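You operate a simulated robot arm through the tools that you are given. There is no shell and no other tool.

Carry out the task below with a simulated robot arm. There is one attempt and no reset: what you move stays moved.

TASK
Put things in order on the fitting bench top. At the end: the silver stop block (marked "SEVEN") from the fitting bench top stands on top of the bolt-on transducer; the yellow foam pad stands on top of the sonic monitor; the white tag stands where the steel bracket stood; the gold flow plug from the fitting bench top stands where the yellow foam pad stood; the steel bracket from the fitting bench top stands where the gold flow plug stood; whatever was shut is shut again. Leave all else as you found it, and nothing knocked over.

Only the result counts: the job must be done as asked and must still hold three seconds after the hand-in. Knocking over, shifting, dropping, spilling or breaking anything else fails it.

THE ROBOT
A 6-joint arm with a two-finger gripper, fixed in place. Base frame: the origin is on the floor under the middle of its stand, x ahead of it, y to its left, z up; the work surface is at about z = 900. Readings come in mm, rad, newtons and seconds.
With the tool pointing down near the work surface it reaches from about 140 to 680 mm from the base axis. Its first joint turns from -1.152 to 1.152 rad. Payload 2.45 kg.
The tool frame sits at the grasp point between the pads (the TCP): z along the fingers, y along the line on which they close. The tips reach 30 mm beyond it. The gripper opens to 106 mm; its body begins 79 mm behind the TCP.
Orientation is told as [roll, pitch, yaw] about the base's x, y, z axes, in that order, counted from this pose: with the fingers straight down and closing along the base's y, the tool's x points along the base's -x, its y along +y and its z along -z.

THE INTERFACE
- The arm moves only by the tool send_rows. Its argument "commands" is one flat list of numbers, 6 for each row, row after row: the shift along the base's x, y, z in units of 150 mm (1.0 is 150 mm), then the turn, a rotation vector about the base's x, y, z in units of 45 degrees (1.0 is 45 degrees). In form: [tx, ty, tz, ax, ay, az, tx, ty, tz, ax, ay, az, ...]. A call has 1 to 20 rows; each row is the pose to reach, as a shift and turn from the pose commanded when the call began. "gripper" is the gripper command, from -1 (fully open) to 1 (shut), values between in proportion, set as the call begins (left out, the last holds). A call with a number of a shift or a turn outside -1 to 1 is refused whole. Rows are played at 5 a second. More than 50 mm and 0.15 rad between two rows, or a gripper value outside its range, and nothing of the call is played. A pose out of reach is approached as far as the arm can. The call stops where the force on the tool passes 40 N (or 10 N more than at its start, if that is more) or the arm is blocked; 0.2 s more then pass. Each finger travels about 153 mm/s and halts on what it meets, pressing with about 36 N; the grip force reading is that of the motor and also rises with nothing between the fingers. The clock runs only during rows and for 0.2 s after the last one: add rows that repeat a pose to give the fingers time. The reply holds the time, the measured pose of the TCP, the force on the tool along the base axes, the opening and the grip force, in the units named above and with some noise, with the torque about the TCP (base axes, N m) and any sound that the robot's microphone picked up, and new pictures: "show" is both (left out), scene, wrist or none.
- Cameras (640 x 400 px; columns grow to the right, rows downward): "scene" is fixed at [89.7, 447.1, 1402.3]; the picture's right is [-0.47, -0.88, 0.00], its down [-0.53, 0.28, -0.80] and it looks along [0.70, -0.38, -0.60] (base axes); focal length 263 px, centre (320, 200). "wrist" rides on the gripper at [76, -2, -106] in the tool frame; the picture's right is [0.02, 1.00, 0.00], its down [-0.78, 0.02, -0.62] and it looks along [-0.62, 0.01, 0.78] (tool axes); focal length 247 px, centre (320, 200). There is no depth. A picture from a camera that has moved, and an enlarged one, comes with that camera's place and axes in the base frame and with its lens. The place of the scene camera against the robot may be out by one fixed shift of up to 18 mm in any direction.
- close_up(camera, box): a new picture of the part [left, top, right, bottom] of that camera's present view, enlarged. The clock stands still meanwhile.
- hand_in(): hands the job in; it is judged then, once.

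Places have to be worked out from the pictures, the camera data and where the tool is seen. Open the gripper and draw the arm clear of the work before you hand the job in, unless the task says otherwise.

The tools are called after ">>>" as a command line: name --argument value ..., lists and objects as JSON in quotes. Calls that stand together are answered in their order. send_rows: Moves the arm, as the interface text tells. Its arguments: {"type":"object","properties":{"commands":{"type":"array"},"gripper":{"type":"number"},"show":{"type":"string","enum":["both","scene","wrist","none"]}},"required":["commands"]} The other tools are called the same way: close_up (camera, box) takes an enlarged picture of a part of a camera's view; hand_in () hands the job in.

At the start:

```text
time_s: 0.0
position: [340.8, 38.2, 1186.6]
tcp_rot: [0.002, -0.001, 0.0]
force: [0.1, -1.0, 0.7]
wrist_torque: [0.01, 0.07, -0.02]
gripper_width: 105.9
finger_force: 0.0
```

scene: 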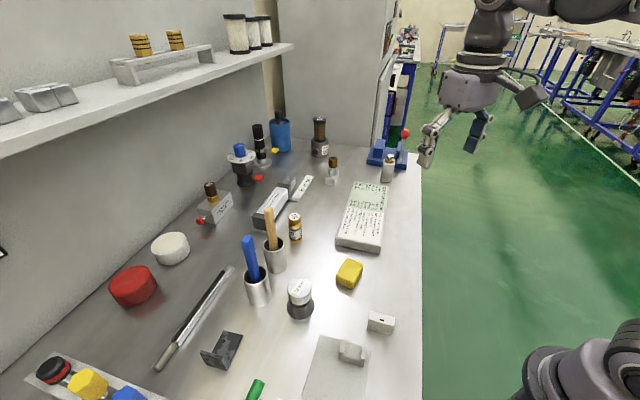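
wrist: 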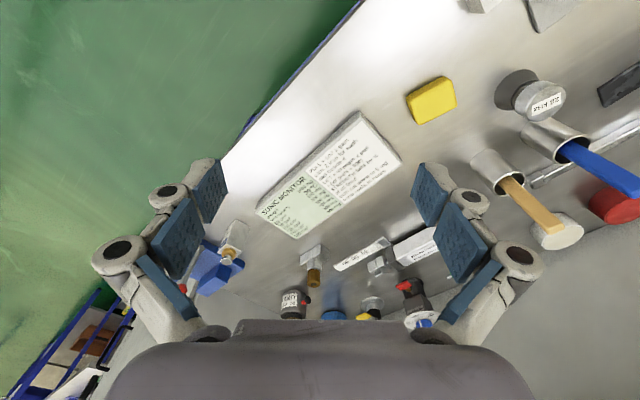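

The first pictures show a bench with many small things. I take enlarged views of the scene to identify them before moving.

>>> close_up --camera "scene" --box '[180, 220, 440, 400]'

>>> close_up --camera "scene" --box '[180, 100, 430, 260]'

>>> close_up --camera "scene" --box '[0, 220, 260, 400]'

>>> close_up --camera "scene" --box '[0, 0, 300, 160]'

>>> close_up --camera "wrist" --box '[240, 0, 640, 330]'

```text
2.22 times, centred on (310, 310) of scene
camera zoom: at [89.7, 447.1, 1402.3], right [-0.47, -0.88, 0.0], down [-0.53, 0.28, -0.8], along [0.7, -0.38, -0.6], focal length 584 px, centre (342, -44)
```

zoom: 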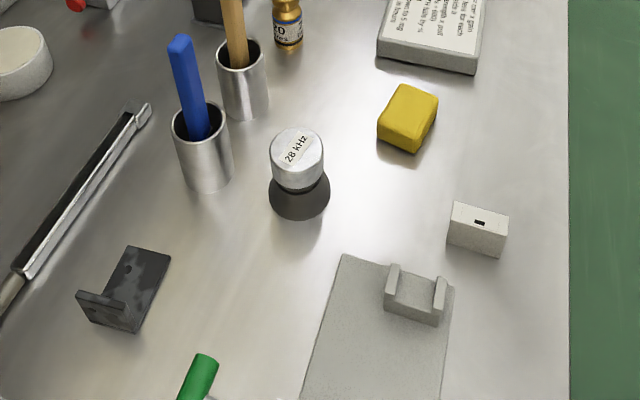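

```text
2.50 times, centred on (305, 180) of scene
camera zoom: at [89.7, 447.1, 1402.3], right [-0.47, -0.88, 0.0], down [-0.53, 0.28, -0.8], along [0.7, -0.38, -0.6], focal length 657 px, centre (358, 250)
```

zoom: 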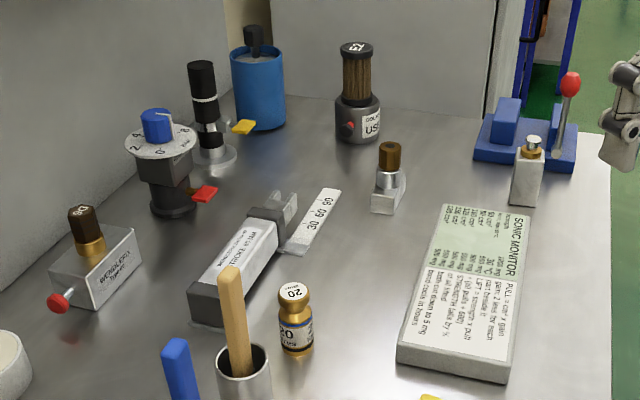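

```text
2.22 times, centred on (130, 310) of scene
camera zoom: at [89.7, 447.1, 1402.3], right [-0.47, -0.88, 0.0], down [-0.53, 0.28, -0.8], along [0.7, -0.38, -0.6], focal length 584 px, centre (742, -44)
```

zoom: 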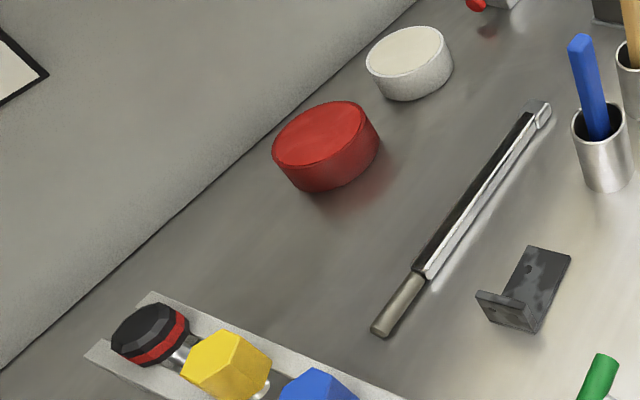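

```text
2.13 times, centred on (150, 80) of scene
camera zoom: at [89.7, 447.1, 1402.3], right [-0.47, -0.88, 0.0], down [-0.53, 0.28, -0.8], along [0.7, -0.38, -0.6], focal length 561 px, centre (683, 456)
```

zoom: 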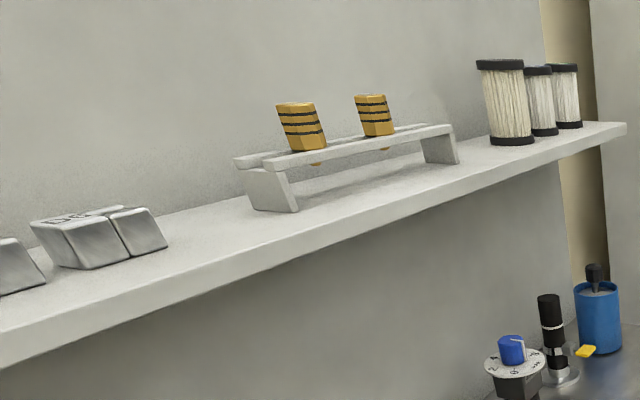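

```text
1.21 times, centred on (440, 165) of wrist
camera zoom: at [265.7, 37.2, 1293.4], right [-0.02, 1.0, 0.0], down [0.78, 0.02, 0.62], along [0.62, 0.01, -0.78], focal length 299 px, centre (174, 242)
```

zoom: 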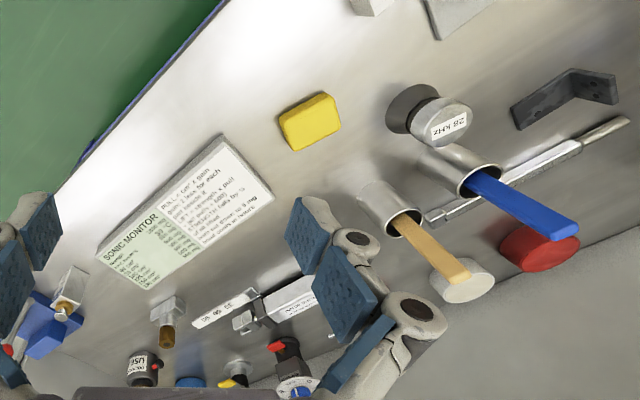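

I need finer views to read the markings on the bench objects, so I zoom further on each one.

>>> close_up --camera "scene" --box '[330, 175, 400, 255]'

>>> close_up --camera "scene" --box '[240, 165, 345, 235]'

>>> close_up --camera "scene" --box '[270, 260, 410, 400]'

>>> close_up --camera "scene" --box '[0, 60, 100, 130]'

>>> close_up --camera "scene" --box '[0, 330, 160, 400]'

>>> close_up --camera "scene" --box '[220, 100, 340, 190]'

>>> close_up --camera "scene" --box '[300, 110, 430, 200]'

>>> close_up --camera "scene" --box '[180, 170, 250, 240]'

```text
5.00 times, centred on (365, 215) of scene
camera zoom: at [89.7, 447.1, 1402.3], right [-0.47, -0.88, 0.0], down [-0.53, 0.28, -0.8], along [0.7, -0.38, -0.6], focal length 1315 px, centre (95, 125)
```

zoom: 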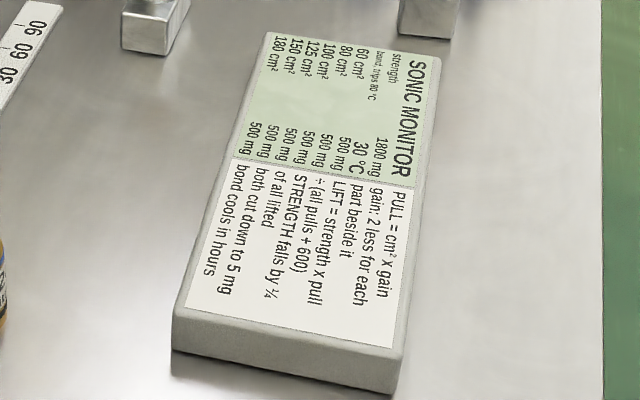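

```text
5.71 times, centred on (292, 200) of scene
camera zoom: at [89.7, 447.1, 1402.3], right [-0.47, -0.88, 0.0], down [-0.53, 0.28, -0.8], along [0.7, -0.38, -0.6], focal length 1502 px, centre (477, 200)
```

zoom: 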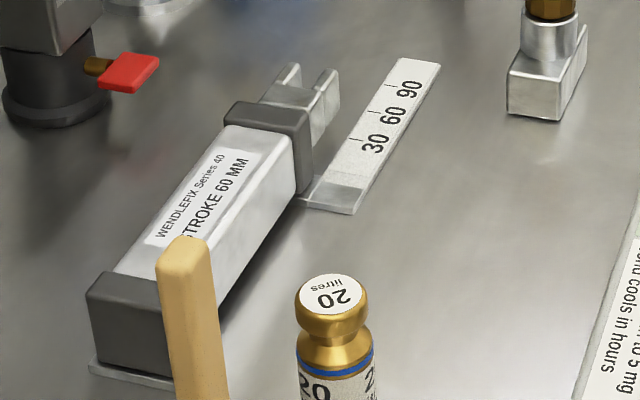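

```text
2.86 times, centred on (340, 330) of scene
camera zoom: at [89.7, 447.1, 1402.3], right [-0.47, -0.88, 0.0], down [-0.53, 0.28, -0.8], along [0.7, -0.38, -0.6], focal length 751 px, centre (263, -171)
```

zoom: 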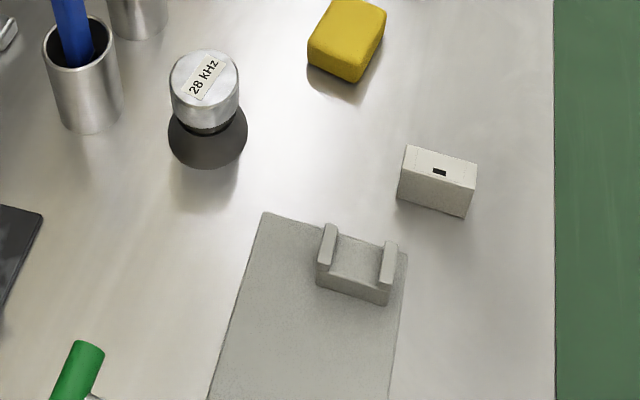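

```text
5.71 times, centred on (50, 95) of scene
camera zoom: at [89.7, 447.1, 1402.3], right [-0.47, -0.88, 0.0], down [-0.53, 0.28, -0.8], along [0.7, -0.38, -0.6], focal length 1502 px, centre (1863, 800)
```

zoom: 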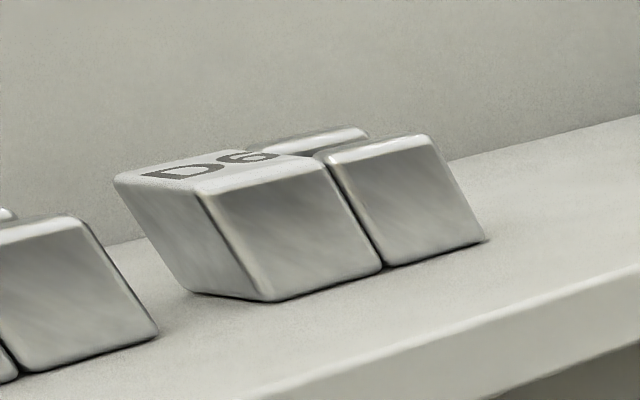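

```text
4.00 times, centred on (80, 365) of scene
camera zoom: at [89.7, 447.1, 1402.3], right [-0.47, -0.88, 0.0], down [-0.53, 0.28, -0.8], along [0.7, -0.38, -0.6], focal length 1052 px, centre (1280, -460)
```

zoom: 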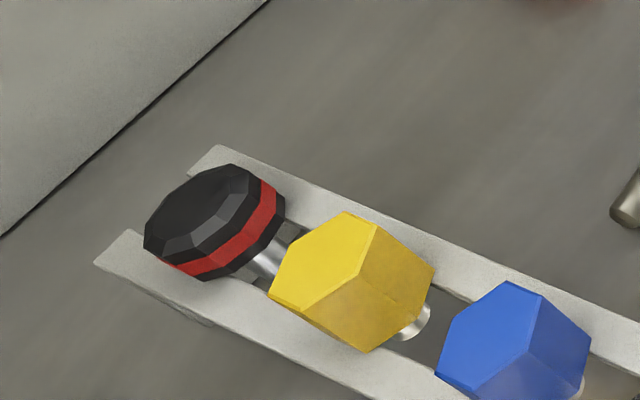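

```text
4.44 times, centred on (280, 145) of scene
camera zoom: at [89.7, 447.1, 1402.3], right [-0.47, -0.88, 0.0], down [-0.53, 0.28, -0.8], along [0.7, -0.38, -0.6], focal length 1169 px, centre (498, 444)
```

zoom: 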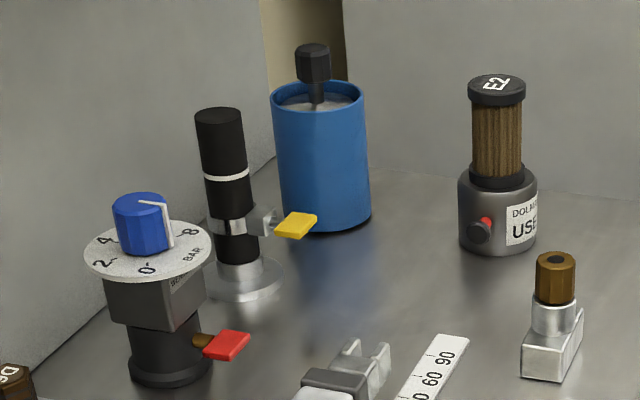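

```text
4.44 times, centred on (365, 155) of scene
camera zoom: at [89.7, 447.1, 1402.3], right [-0.47, -0.88, 0.0], down [-0.53, 0.28, -0.8], along [0.7, -0.38, -0.6], focal length 1169 px, centre (120, 400)
```

zoom: 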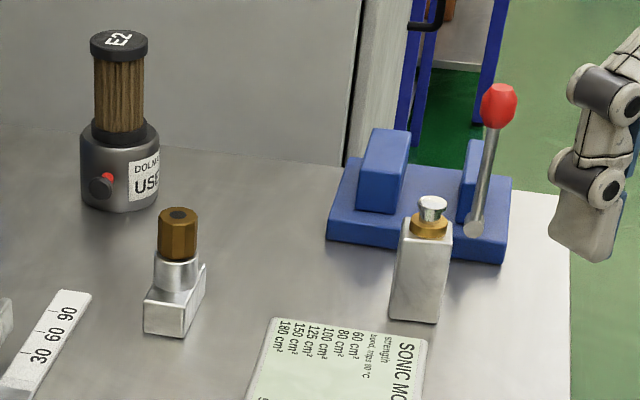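

```text
5.71 times, centred on (215, 205) of scene
camera zoom: at [89.7, 447.1, 1402.3], right [-0.47, -0.88, 0.0], down [-0.53, 0.28, -0.8], along [0.7, -0.38, -0.6], focal length 1502 px, centre (920, 171)
```

zoom: 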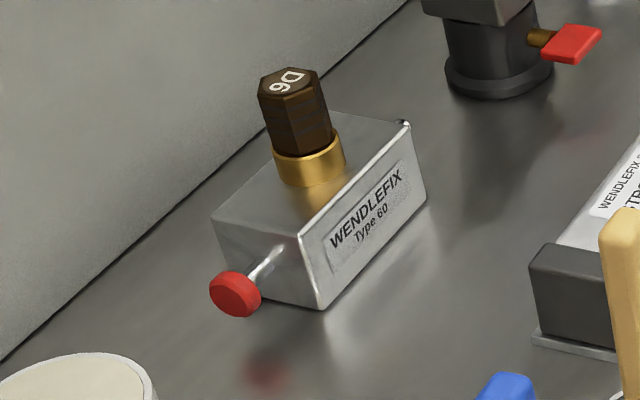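

The bench runs at about 45° to the base axes. I don't see a "SEVEN" block or anything obviously openable yet. I move the arm left at height and yaw it 45° so the wrist camera looks squarely at the bench.

>>> send_rows --commands '[-0.1, 0.15, 0, 0, 0, 0.17, -0.2, 0.3, 0, 0, 0, 0.34, -0.3, 0.45, 0, 0, 0, 0.51, -0.4, 0.6, 0, 0, 0, 0.68, -0.5, 0.75, 0, 0, 0, 0.85, -0.6, 0.9, 0, 0, 0, 1.0, -0.6, 0.9, 0, 0, 0, 1.0]' --show "both"

```text
time_s: 1.6
position: [251.0, 176.3, 1186.9]
tcp_rot: [0.002, -0.002, 0.788]
force: [-0.5, -1.0, 1.1]
wrist_torque: [-0.02, 0.01, 0.03]
gripper_width: 106.2
finger_force: 0.0
camera wrist: at [199.1, 120.0, 1294.1], right [-0.72, 0.69, 0.0], down [0.54, 0.57, 0.62], along [0.43, 0.45, -0.78], focal length 247 px, centre (320, 200)
```

scene: 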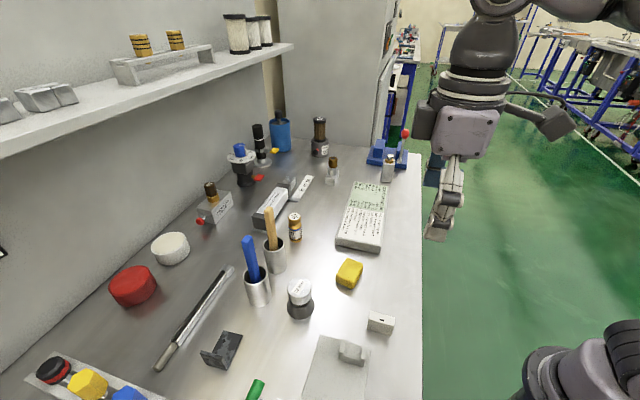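
wrist: 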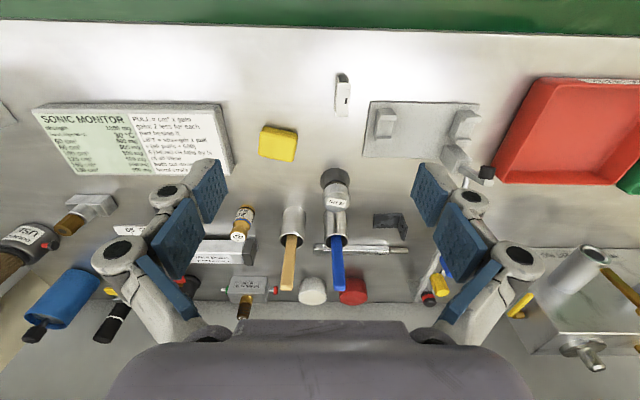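

The bench goes on to the left with a gray plate with cradles, a red tray and a machine. I zoom into the wrist view.

>>> close_up --camera "wrist" --box '[240, 60, 500, 220]'

>>> close_up --camera "wrist" --box '[440, 60, 640, 220]'

>>> close_up --camera "wrist" --box '[200, 190, 440, 330]'

>>> close_up --camera "wrist" --box '[480, 220, 640, 390]'

```text
2.46 times, centred on (370, 140) of wrist
camera zoom: at [199.1, 120.0, 1294.1], right [-0.72, 0.69, 0.0], down [0.54, 0.57, 0.62], along [0.43, 0.45, -0.78], focal length 608 px, centre (197, 348)
```

zoom: 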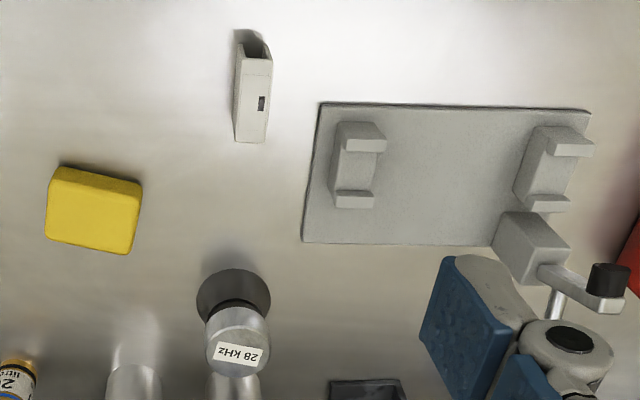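

```text
2.50 times, centred on (540, 140) of wrist
camera zoom: at [199.1, 120.0, 1294.1], right [-0.72, 0.69, 0.0], down [0.54, 0.57, 0.62], along [0.43, 0.45, -0.78], focal length 617 px, centre (-230, 350)
```

zoom: 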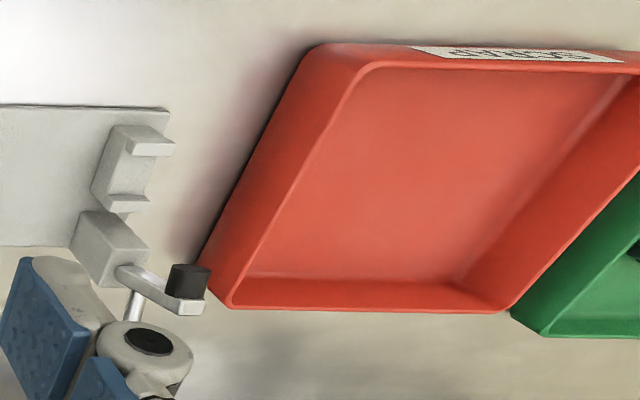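

```text
2.67 times, centred on (320, 260) of wrist
camera zoom: at [199.1, 120.0, 1294.1], right [-0.72, 0.69, 0.0], down [0.54, 0.57, 0.62], along [0.43, 0.45, -0.78], focal length 659 px, centre (320, 40)
```

zoom: 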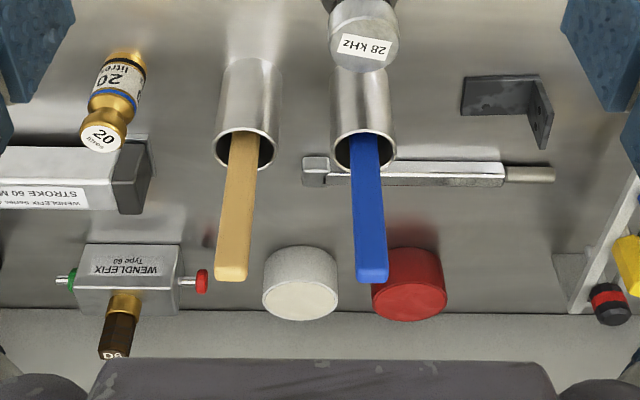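

```text
2.35 times, centred on (560, 305) of wrist
camera zoom: at [199.1, 120.0, 1294.1], right [-0.72, 0.69, 0.0], down [0.54, 0.57, 0.62], along [0.43, 0.45, -0.78], focal length 581 px, centre (-245, -47)
```

zoom: 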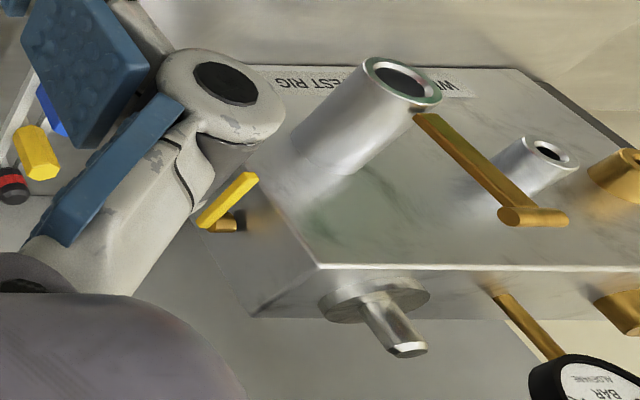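

The white block has a hollow end, and there are red and green trays on the left. I zoom in on the white block and move on to look further left.

>>> close_up --camera "wrist" --box '[320, 60, 370, 125]'

>>> send_rows --commands '[-0.1, 0.2, 0, 0, 0, 0.17, -0.2, 0.4, 0, 0, 0, 0.34, -0.3, 0.6, 0, 0, 0, 0.51, -0.4, 0.8, 0, 0, 0, 0.68, -0.5, 1.0, 0, 0, 0, 0.85, -0.5, 1.0, 0, 0, 0, 1.0, -0.5, 1.0, 0, 0, 0, 1.0]' --show "both"

```text
6.15 times, centred on (345, 92) of wrist
camera zoom: at [199.1, 120.0, 1294.1], right [-0.72, 0.69, 0.0], down [0.54, 0.57, 0.62], along [0.43, 0.45, -0.78], focal length 1520 px, centre (166, 862)
```

zoom: 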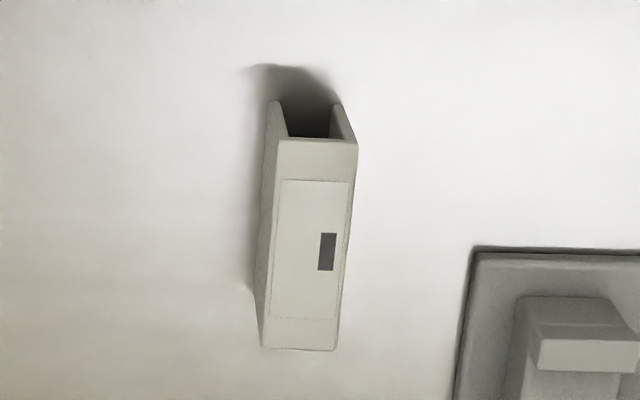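

```text
time_s: 3.2
position: [175.1, 324.5, 1185.7]
tcp_rot: [0.003, -0.002, 1.573]
force: [-0.5, -0.2, 0.5]
wrist_torque: [0.04, -0.01, 0.01]
gripper_width: 106.1
finger_force: 0.1
camera wrist: at [179.3, 247.9, 1292.7], right [-1.0, -0.02, 0.0], down [-0.02, 0.78, 0.62], along [-0.02, 0.62, -0.78], focal length 247 px, centre (320, 200)
```

scene: 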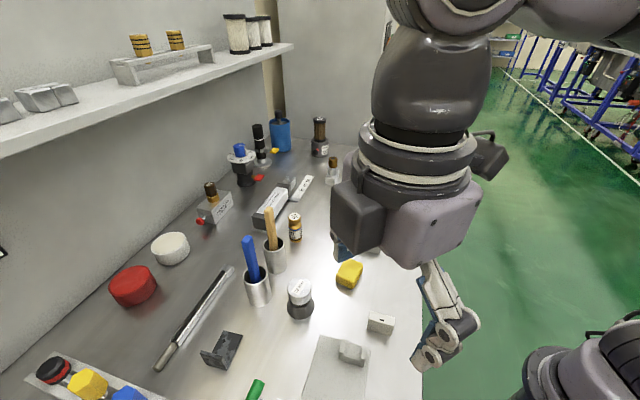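
wrist: 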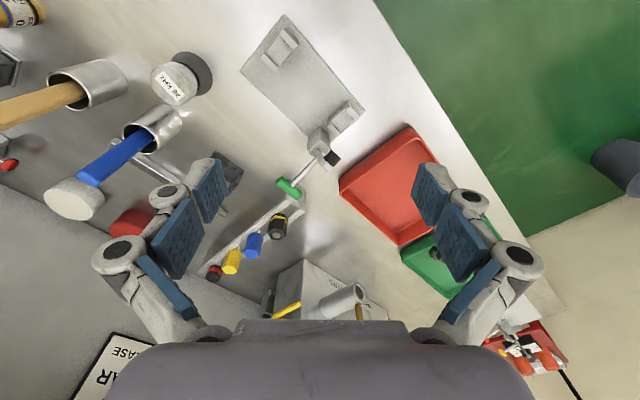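

The trays are partly behind the fingers. I move further left and look at them, and zoom in on the current view.

>>> close_up --camera "wrist" --box '[180, 150, 420, 340]'

>>> close_up --camera "wrist" --box '[380, 200, 580, 400]'

>>> send_rows --commands '[0, 0.2, 0.1, 0, 0, -0.17, 0, 0.4, 0.2, 0, 0, -0.34, 0, 0.6, 0.3, 0, 0, -0.51, 0, 0.8, 0.4, 0, 0, -0.68, 0, 1.0, 0.5, 0, 0, -0.85, 0, 1.0, 0.5, 0, 0, -1.0, 0, 1.0, 0.5, 0, 0, -1.0]' --show "both"

```text
2.11 times, centred on (300, 245) of wrist
camera zoom: at [179.3, 247.9, 1292.7], right [-1.0, -0.02, 0.0], down [-0.02, 0.78, 0.62], along [-0.02, 0.62, -0.78], focal length 520 px, centre (362, 105)
```

zoom: 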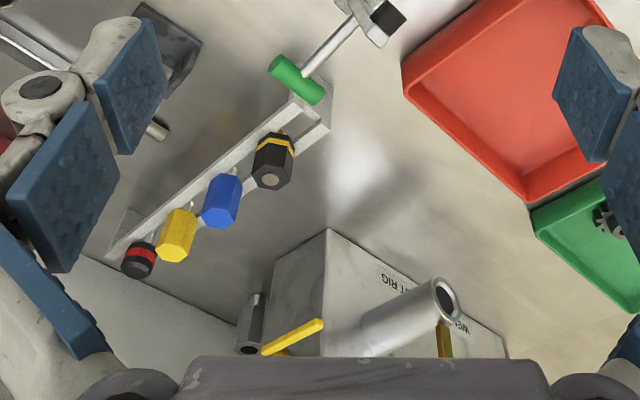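

```text
2.00 times, centred on (480, 300) of wrist
camera zoom: at [179.3, 247.9, 1292.7], right [-1.0, -0.02, 0.0], down [-0.02, 0.78, 0.62], along [-0.02, 0.62, -0.78], focal length 494 px, centre (0, 0)
```

zoom: 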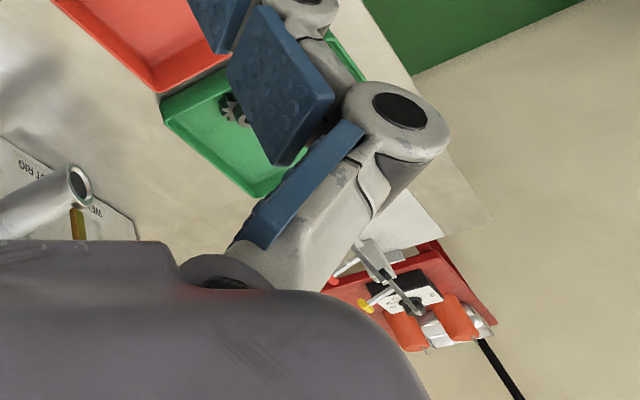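

```text
time_s: 4.8
position: [222.0, 449.1, 1257.4]
tcp_rot: [0.005, 0.0, 0.784]
force: [0.8, -0.2, -0.2]
wrist_torque: [-0.01, 0.02, -0.04]
gripper_width: 106.2
finger_force: 0.0
out of reach, approached as far as the arm can: row 2, 3, 4, 5, 6, 7
camera wrist: at [170.4, 393.4, 1364.1], right [-0.72, 0.69, 0.0], down [0.54, 0.56, 0.62], along [0.43, 0.45, -0.78], focal length 247 px, centre (320, 200)
```

scene: 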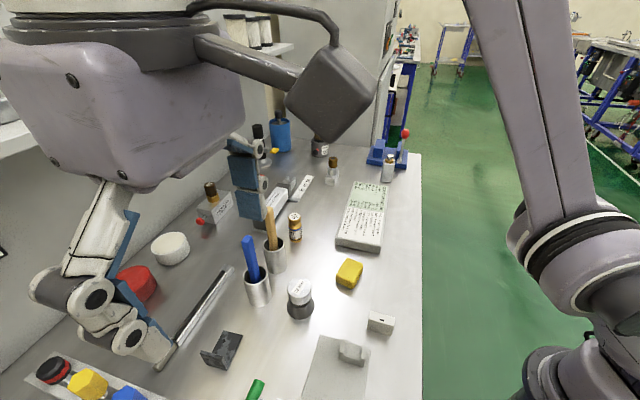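
wrist: 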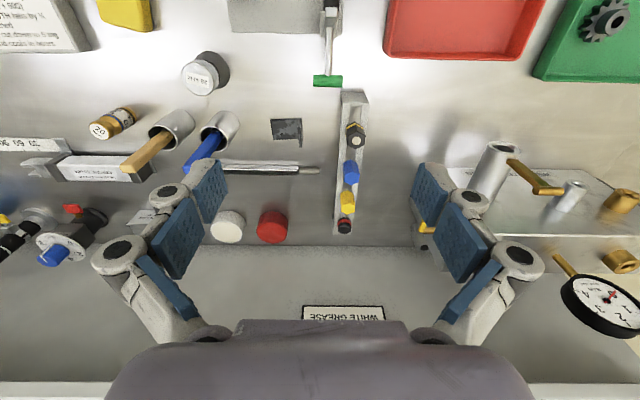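

Joint 1 is near its limit here. I zoom into this view to check the trays, the test rig and the area around the dark bracket for the "SEVEN" block.

>>> close_up --camera "wrist" --box '[180, 80, 420, 250]'

>>> close_up --camera "wrist" --box '[220, 0, 420, 110]'

>>> close_up --camera "wrist" --box '[0, 100, 250, 280]'

>>> close_up --camera "wrist" --box '[440, 0, 640, 220]'

>>> close_up --camera "wrist" --box '[290, 290, 400, 330]'

```text
2.35 times, centred on (300, 165) of wrist
camera zoom: at [170.4, 393.4, 1364.1], right [-0.72, 0.69, 0.0], down [0.54, 0.56, 0.62], along [0.43, 0.45, -0.78], focal length 581 px, centre (367, 282)
```

zoom: 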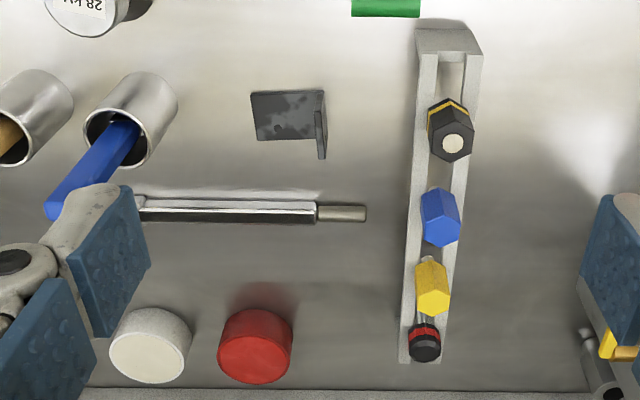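

```text
3.20 times, centred on (320, 55) of wrist
camera zoom: at [170.4, 393.4, 1364.1], right [-0.72, 0.69, 0.0], down [0.54, 0.56, 0.62], along [0.43, 0.45, -0.78], focal length 790 px, centre (320, 664)
```

zoom: 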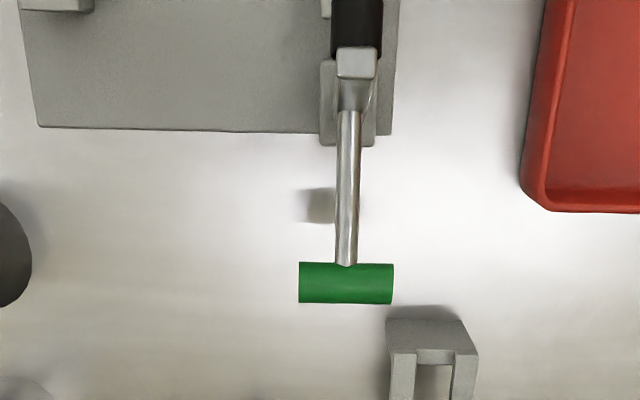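

```text
2.22 times, centred on (125, 190) of wrist
camera zoom: at [170.4, 393.4, 1364.1], right [-0.72, 0.69, 0.0], down [0.54, 0.56, 0.62], along [0.43, 0.45, -0.78], focal length 549 px, centre (753, 222)
```

zoom: 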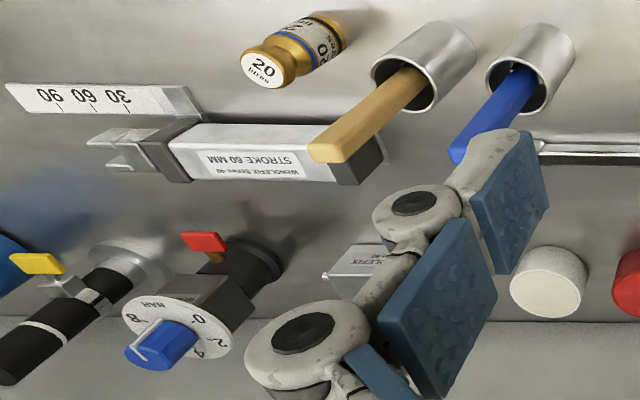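

```text
1.82 times, centred on (540, 110) of wrist
camera zoom: at [170.4, 393.4, 1364.1], right [-0.72, 0.69, 0.0], down [0.54, 0.56, 0.62], along [0.43, 0.45, -0.78], focal length 449 px, centre (-80, 364)
```

zoom: 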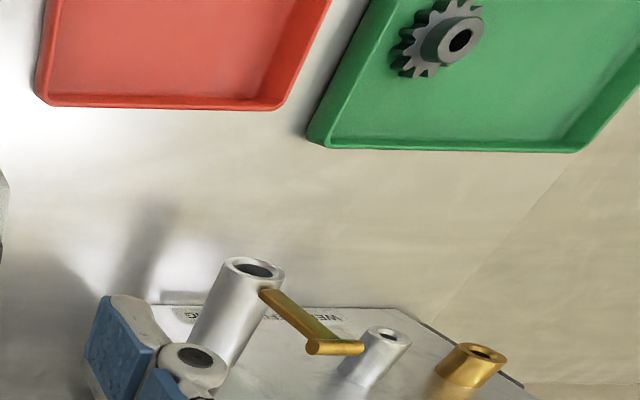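

```text
5.82 times, centred on (345, 310) of wrist
camera zoom: at [170.4, 393.4, 1364.1], right [-0.72, 0.69, 0.0], down [0.54, 0.56, 0.62], along [0.43, 0.45, -0.78], focal length 1437 px, centre (174, -440)
```

zoom: 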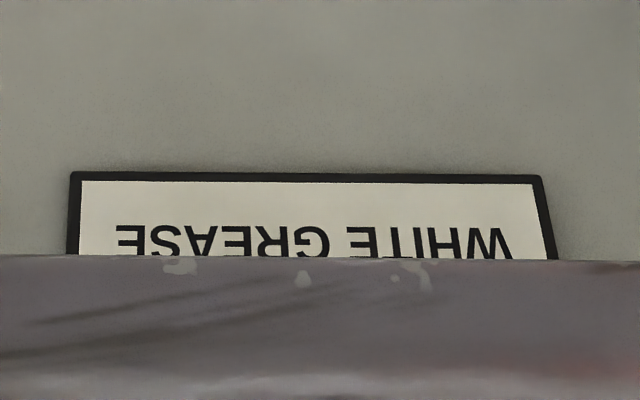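

So far no "SEVEN" block, and the shelf, pucks and wall items are beyond reach anyway. I move over the bench middle at z≈1150 to look behind the cups, around the bracket and at the gold plug.

>>> send_rows --commands '[0.14, -0.2, -0.14, 0, 0, 0, 0.28, -0.4, -0.28, 0, 0, 0, 0.42, -0.6, -0.42, 0, 0, 0, 0.56, -0.8, -0.56, 0, 0, 0, 0.7, -1.0, -0.7, 0, 0, 0, 0.7, -1.0, -0.7, 0, 0, 0]' --show "both"

```text
time_s: 6.2
position: [385.4, 354.8, 1185.0]
tcp_rot: [0.003, 0.0, 0.786]
force: [0.5, 0.1, -0.4]
wrist_torque: [0.0, -0.02, -0.01]
gripper_width: 106.0
finger_force: 0.0
out of reach, approached as far as the arm can: row 1, 2, 3, 4, 5, 6
camera wrist: at [334.2, 299.9, 1292.6], right [-0.72, 0.69, 0.0], down [0.54, 0.57, 0.62], along [0.43, 0.45, -0.78], focal length 247 px, centre (320, 200)
```

scene: 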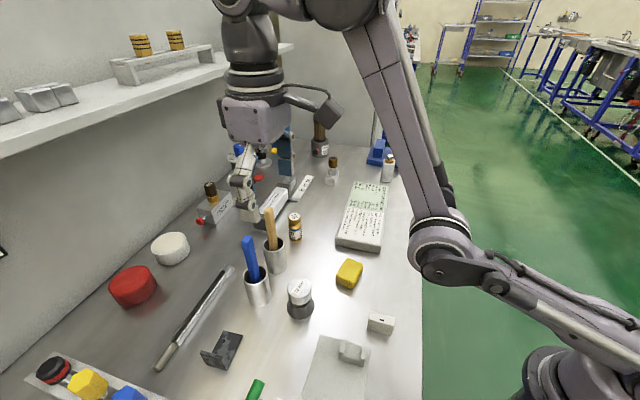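
wrist: 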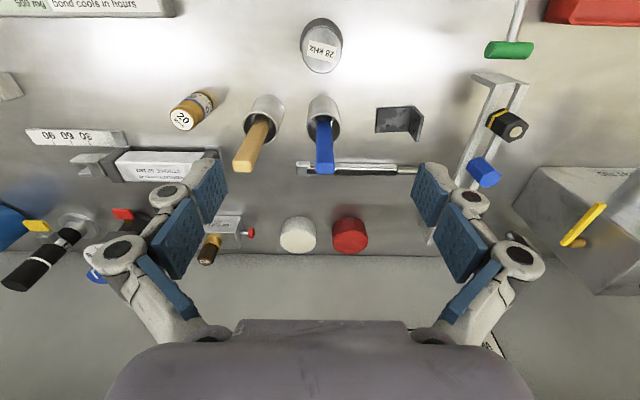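

The reported pose does not match what I expected after out-of-reach rows, so I hold still for one call to see where the arm settles, and zoom in on the view.

>>> send_rows --commands '[0, 0, 0, 0, 0, 0, 0, 0, 0, 0, 0, 0]' --show "wrist"

>>> close_up --camera "wrist" --box '[160, 10, 440, 190]'

```text
time_s: 6.8
position: [385.5, 355.3, 1185.8]
tcp_rot: [0.002, 0.0, 0.786]
force: [0.9, -0.1, 0.0]
wrist_torque: [0.01, 0.01, 0.0]
gripper_width: 106.0
finger_force: 0.1
camera wrist: at [334.0, 300.1, 1292.7], right [-0.72, 0.69, 0.0], down [0.54, 0.57, 0.62], along [0.43, 0.45, -0.78], focal length 247 px, centre (320, 200)
```

wrist: 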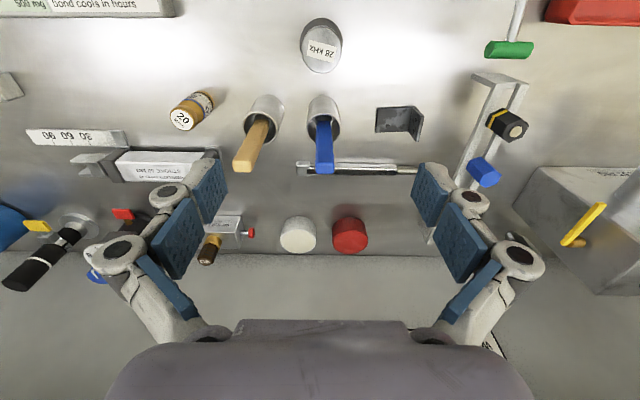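

```text
2.22 times, centred on (300, 100) of wrist
camera zoom: at [334.0, 300.1, 1292.7], right [-0.72, 0.69, 0.0], down [0.54, 0.57, 0.62], along [0.43, 0.45, -0.78], focal length 549 px, centre (364, 422)
```

zoom: 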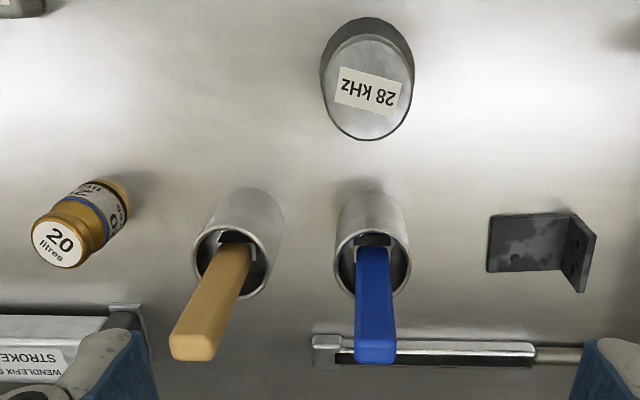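

The arm is steady at (385, 355, 1186). I command a modest, surely reachable shift back and down to check how commanded and measured poses relate.

>>> send_rows --commands '[-0.1, -0.2, -0.1, 0, 0, 0, -0.2, -0.4, -0.2, 0, 0, 0, -0.3, -0.6, -0.3, 0, 0, 0, -0.4, -0.8, -0.4, 0, 0, 0, -0.4, -0.8, -0.4, 0, 0, 0, -0.4, -0.8, -0.4, 0, 0, 0]' --show "wrist"

```text
time_s: 8.2
position: [422.6, 317.1, 1174.8]
tcp_rot: [0.001, 0.001, 0.786]
force: [0.4, 0.1, -0.1]
wrist_torque: [0.03, 0.01, 0.01]
gripper_width: 106.0
finger_force: 0.1
out of reach, approached as far as the arm can: row 1, 2, 3, 4, 5, 6
camera wrist: at [371.0, 261.9, 1282.3], right [-0.72, 0.69, 0.0], down [0.54, 0.57, 0.62], along [0.43, 0.45, -0.78], focal length 247 px, centre (320, 200)
```

wrist: 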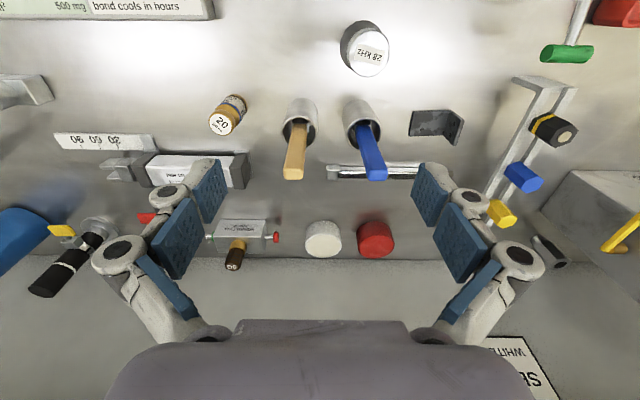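

The stored command seems to sit beyond reach, and the arm only approaches it. I move well back toward the base with little height change to get back inside the reachable region.

>>> send_rows --commands '[-0.2, -0.12, 0, 0, 0, 0, -0.4, -0.24, 0, 0, 0, 0, -0.6, -0.36, 0, 0, 0, 0, -0.8, -0.48, 0, 0, 0, 0, -1.0, -0.6, 0, 0, 0, 0, -1.0, -0.6, 0, 0, 0, 0]' --show "wrist"

```text
time_s: 9.6
position: [379.9, 317.4, 1242.2]
tcp_rot: [0.003, -0.001, 0.785]
force: [0.2, 0.8, 0.4]
wrist_torque: [-0.05, -0.01, -0.02]
gripper_width: 105.9
finger_force: 0.0
out of reach, approached as far as the arm can: row 1, 2, 3, 4, 5, 6
camera wrist: at [328.2, 261.1, 1349.1], right [-0.72, 0.69, 0.0], down [0.54, 0.57, 0.62], along [0.43, 0.45, -0.78], focal length 247 px, centre (320, 200)
```

wrist: 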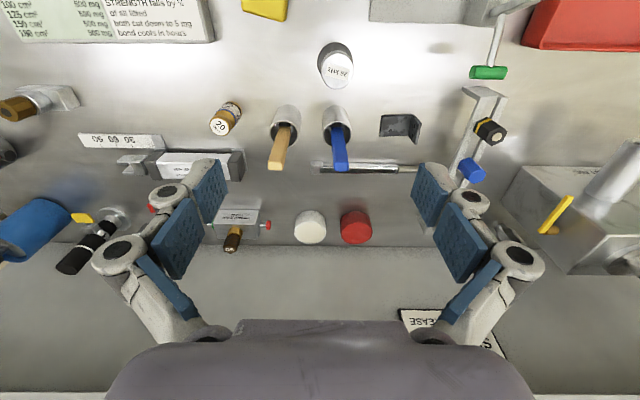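

The arm reports "out of reach" for clearly near poses, so it may have drifted into an odd posture. I look at the scene view of the arm before going on.

>>> send_rows --commands '[0, 0, 0, 0, 0, 0]' --show "scene"

```text
time_s: 10.0
position: [380.1, 315.6, 1241.0]
tcp_rot: [0.002, 0.0, 0.784]
force: [0.3, -0.6, 0.1]
wrist_torque: [0.03, -0.04, -0.01]
gripper_width: 106.1
finger_force: 0.1
```

scene: 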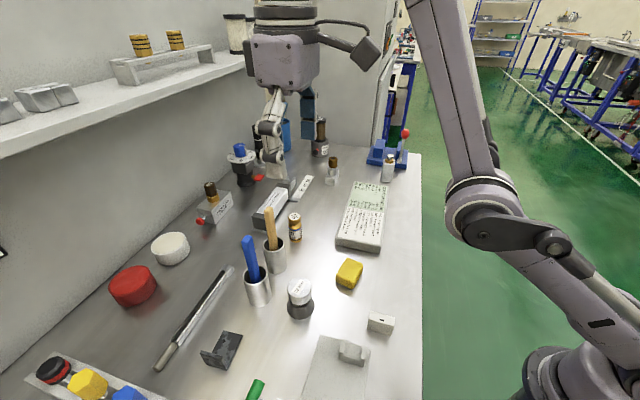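

The picture shows the elbow has flipped below the shoulder–wrist line (it got stretched while moving up), leaving only a thin reachable shell. I swing right, away from the tall sticks, staying stretched; then I will move down while stretched, which should bring the elbow back up.

>>> send_rows --commands '[0.1, -0.2, 0, 0, 0, 0, 0.2, -0.4, 0, 0, 0, 0, 0.3, -0.6, 0, 0, 0, 0, 0.4, -0.8, 0, 0, 0, 0, 0.5, -1.0, 0, 0, 0, 0]' --show "scene"

```text
time_s: 11.2
position: [458.5, 165.5, 1251.6]
tcp_rot: [0.002, 0.001, 0.786]
force: [0.4, 0.3, 0.6]
wrist_torque: [0.01, -0.03, 0.02]
gripper_width: 105.7
finger_force: 0.1
out of reach, approached as far as the arm can: row 1, 2, 3, 4, 5
```

scene: 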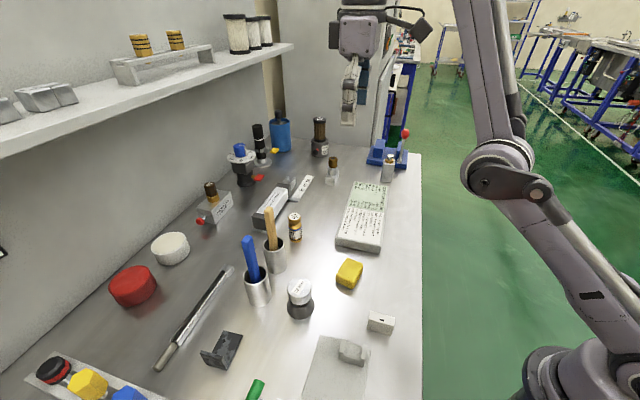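

Now clear of tall items, I move down with an outward component so the arm stays stretched and the elbow can come over the top.

>>> send_rows --commands '[0.16, -0.1, -0.18, 0, 0, 0, 0.32, -0.2, -0.36, 0, 0, 0, 0.48, -0.3, -0.54, 0, 0, 0, 0.64, -0.4, -0.72, 0, 0, 0, 0.8, -0.5, -0.9, 0, 0, 0, 0.8, -0.5, -0.9, 0, 0, 0]' --show "scene"

```text
time_s: 12.6
position: [578.6, 90.5, 1115.2]
tcp_rot: [0.001, -0.001, 0.783]
force: [0.2, -0.9, -0.3]
wrist_torque: [0.0, 0.01, -0.03]
gripper_width: 106.0
finger_force: 0.1
```

scene: 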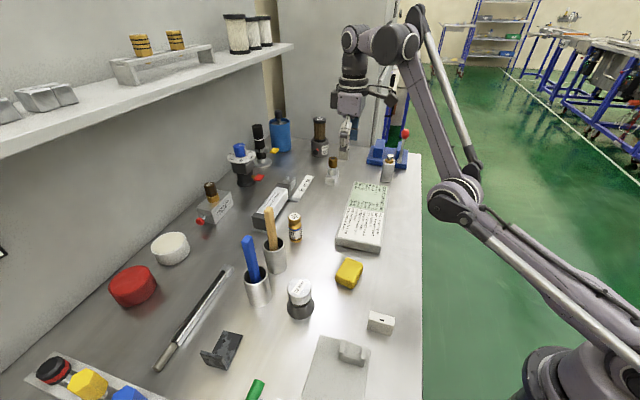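

Still elbow-low, but it reaches again. I stretch fully outward here (free space at z≈1100) and then press downward so the elbow passes through straight.

>>> send_rows --commands '[0.3, 0.0, 0, 0, 0, 0, 0.6, 0, 0, 0, 0, 0, 0.9, 0, 0, 0, 0, 0, 0.9, 0, -0.2, 0, 0, 0, 0.9, 0, -0.4, 0, 0, 0, 0.9, 0, -0.5, 0, 0, 0, 0.9, 0, -0.5, 0, 0, 0]' --show "scene"

```text
time_s: 14.2
position: [659.3, 86.8, 1018.4]
tcp_rot: [0.002, -0.002, 0.785]
force: [-1.1, 0.7, 0.5]
wrist_torque: [0.02, -0.02, 0.01]
gripper_width: 105.9
finger_force: 0.0
out of reach, approached as far as the arm can: row 1, 2, 3, 4, 5, 6, 7
```

scene: 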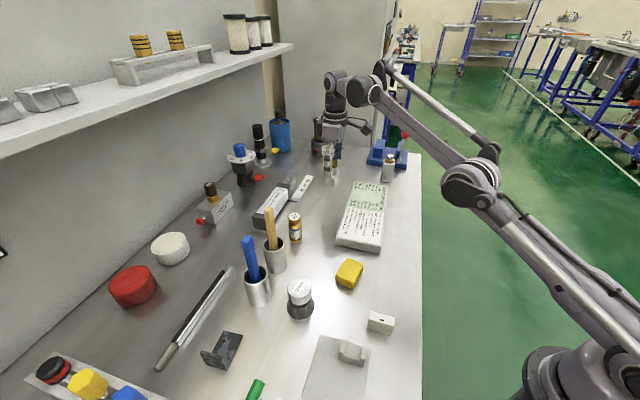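

The arm is now straight at r≈665. I retreat with a slight downward start so it should fold with the elbow up.

>>> send_rows --commands '[-0.05, 0, -0.1, 0, 0, 0, -0.2, 0, -0.15, 0, 0, 0, -0.4, 0, -0.1, 0, 0, 0, -0.6, 0, 0, 0, 0, 0, -0.8, 0, 0.1, 0, 0, 0, -1.0, 0, 0.2, 0, 0, 0, -1.0, 0, 0.2, 0, 0, 0]' --show "scene"

```text
time_s: 15.8
position: [506.6, 80.6, 1050.7]
tcp_rot: [0.002, -0.003, 0.785]
force: [-0.2, 0.7, -0.2]
wrist_torque: [0.03, -0.02, -0.03]
gripper_width: 106.1
finger_force: 0.1
```

scene: 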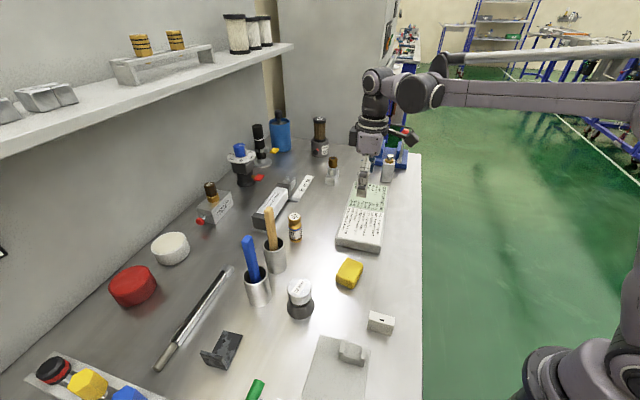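

The elbow is back up. I look through the wrist camera from here, above the sonic monitor.

>>> close_up --camera "wrist" --box '[0, 0, 640, 400]'

>>> close_up --camera "scene" --box '[335, 300, 425, 375]'

>>> close_up --camera "scene" --box '[310, 150, 410, 215]'

```text
1.00 times, centred on (320, 200) of wrist (not enlarged: the box is as wide or as high as the picture)
camera zoom: at [455.6, 26.0, 1157.1], right [-0.72, 0.69, 0.0], down [0.54, 0.56, 0.62], along [0.43, 0.45, -0.78], focal length 247 px, centre (320, 200)
```

zoom: 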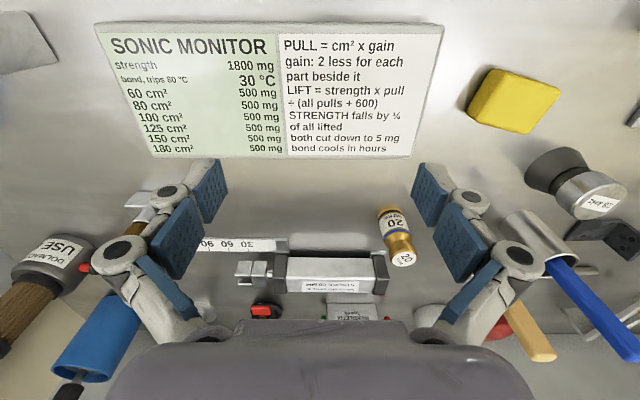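

```text
5.33 times, centred on (380, 338) of scene
camera zoom: at [89.7, 447.1, 1402.3], right [-0.47, -0.88, 0.0], down [-0.53, 0.28, -0.8], along [0.7, -0.38, -0.6], focal length 1402 px, centre (0, -533)
```

zoom: 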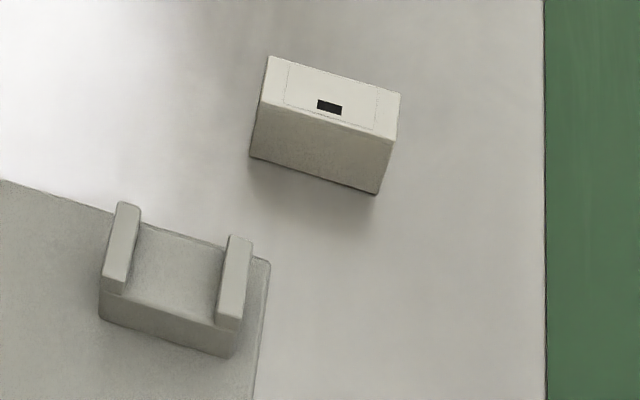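

```text
6.15 times, centred on (360, 182) of scene
camera zoom: at [89.7, 447.1, 1402.3], right [-0.47, -0.88, 0.0], down [-0.53, 0.28, -0.8], along [0.7, -0.38, -0.6], focal length 1618 px, centre (74, 308)
```

zoom: 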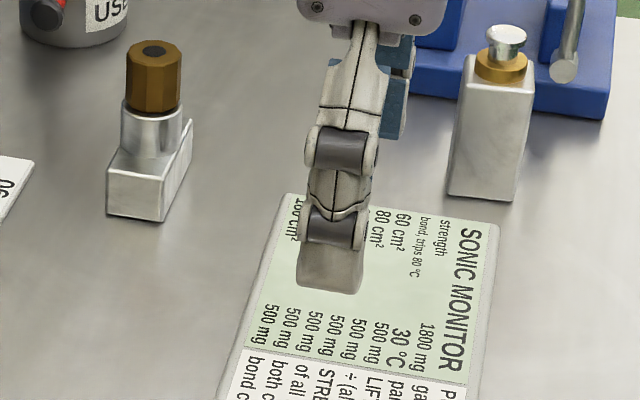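

Now I want to look into the hollow white block (about (248, 216)) from the front, in case the "SEVEN" block is inside. First I retract towards the base at z≈1110.

>>> send_rows --commands '[-0.25, 0.08, 0.1, 0, 0, 0, -0.5, 0.16, 0.2, 0, 0, 0, -0.75, 0.24, 0.3, 0, 0, 0, -1.0, 0.32, 0.4, 0, 0, 0, -1.0, 0.32, 0.4, 0, 0, 0]' --show "none"

>>> send_rows --commands '[-0.2, 0.08, 0, 0.13, -0.13, 0, -0.4, 0.16, 0, 0.26, -0.26, 0, -0.6, 0.24, 0, 0.39, -0.39, 0, -0.8, 0.32, 0, 0.51, -0.51, 0, -0.9, 0.36, -0.1, 0.629, -0.629, 0, -0.9, 0.36, -0.3, 0.629, -0.629, 0, -0.9, 0.36, -0.3, 0.629, -0.629, 0]' --show "both"

```text
time_s: 17.0
position: [356.7, 129.9, 1110.1]
tcp_rot: [0.002, -0.002, 0.785]
force: [-0.5, 0.5, -0.1]
wrist_torque: [0.01, 0.01, -0.01]
gripper_width: 106.0
finger_force: 0.1
```

```text
time_s: 18.6
position: [222.1, 182.7, 1066.3]
tcp_rot: [0.003, -0.701, 0.784]
force: [-0.2, 0.0, -0.4]
wrist_torque: [0.0, 0.03, 0.01]
gripper_width: 106.1
finger_force: 0.1
camera wrist: at [134.4, 92.6, 1098.7], right [-0.72, 0.69, -0.01], down [0.13, 0.15, 0.98], along [0.68, 0.7, -0.2], focal length 247 px, centre (320, 200)
```

scene: 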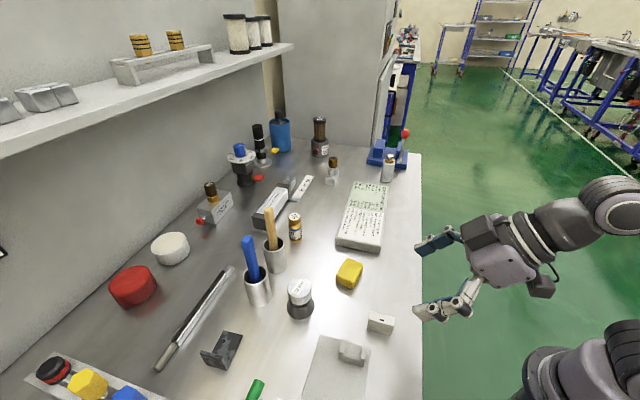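
wrist: 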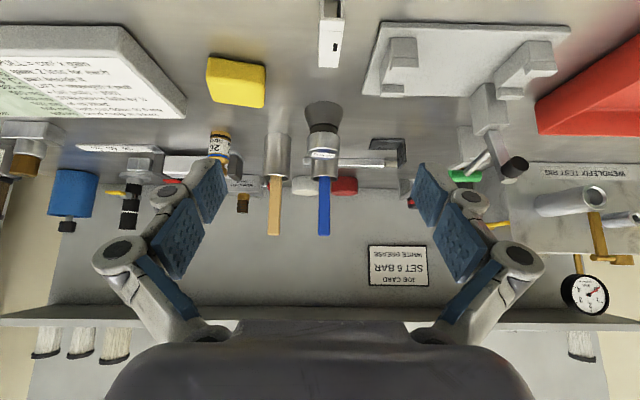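

The tag is at the image's top edge (this view is upside down). I tilt back 15° and move nearer the base and lower to see into its open end.

>>> send_rows --commands '[-0.08, -0.08, -0.12, -0.08, 0.08, 0, -0.16, -0.16, -0.25, -0.16, 0.16, 0, -0.22, -0.22, -0.37, -0.236, 0.236, 0, -0.22, -0.22, -0.37, -0.236, 0.236, 0]' --show "wrist"

```text
time_s: 19.6
position: [187.7, 151.2, 1009.8]
tcp_rot: [0.001, -0.436, 0.784]
force: [-0.5, 0.5, -0.7]
wrist_torque: [-0.01, 0.01, -0.01]
gripper_width: 105.9
finger_force: 0.1
camera wrist: at [110.0, 68.3, 1073.9], right [-0.72, 0.69, -0.01], down [0.3, 0.33, 0.89], along [0.62, 0.64, -0.45], focal length 247 px, centre (320, 200)
```

wrist: 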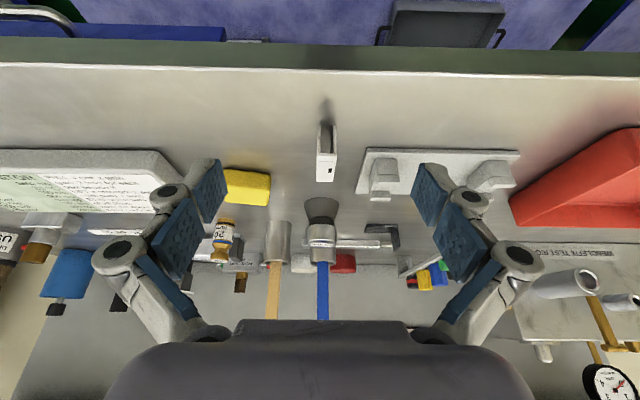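

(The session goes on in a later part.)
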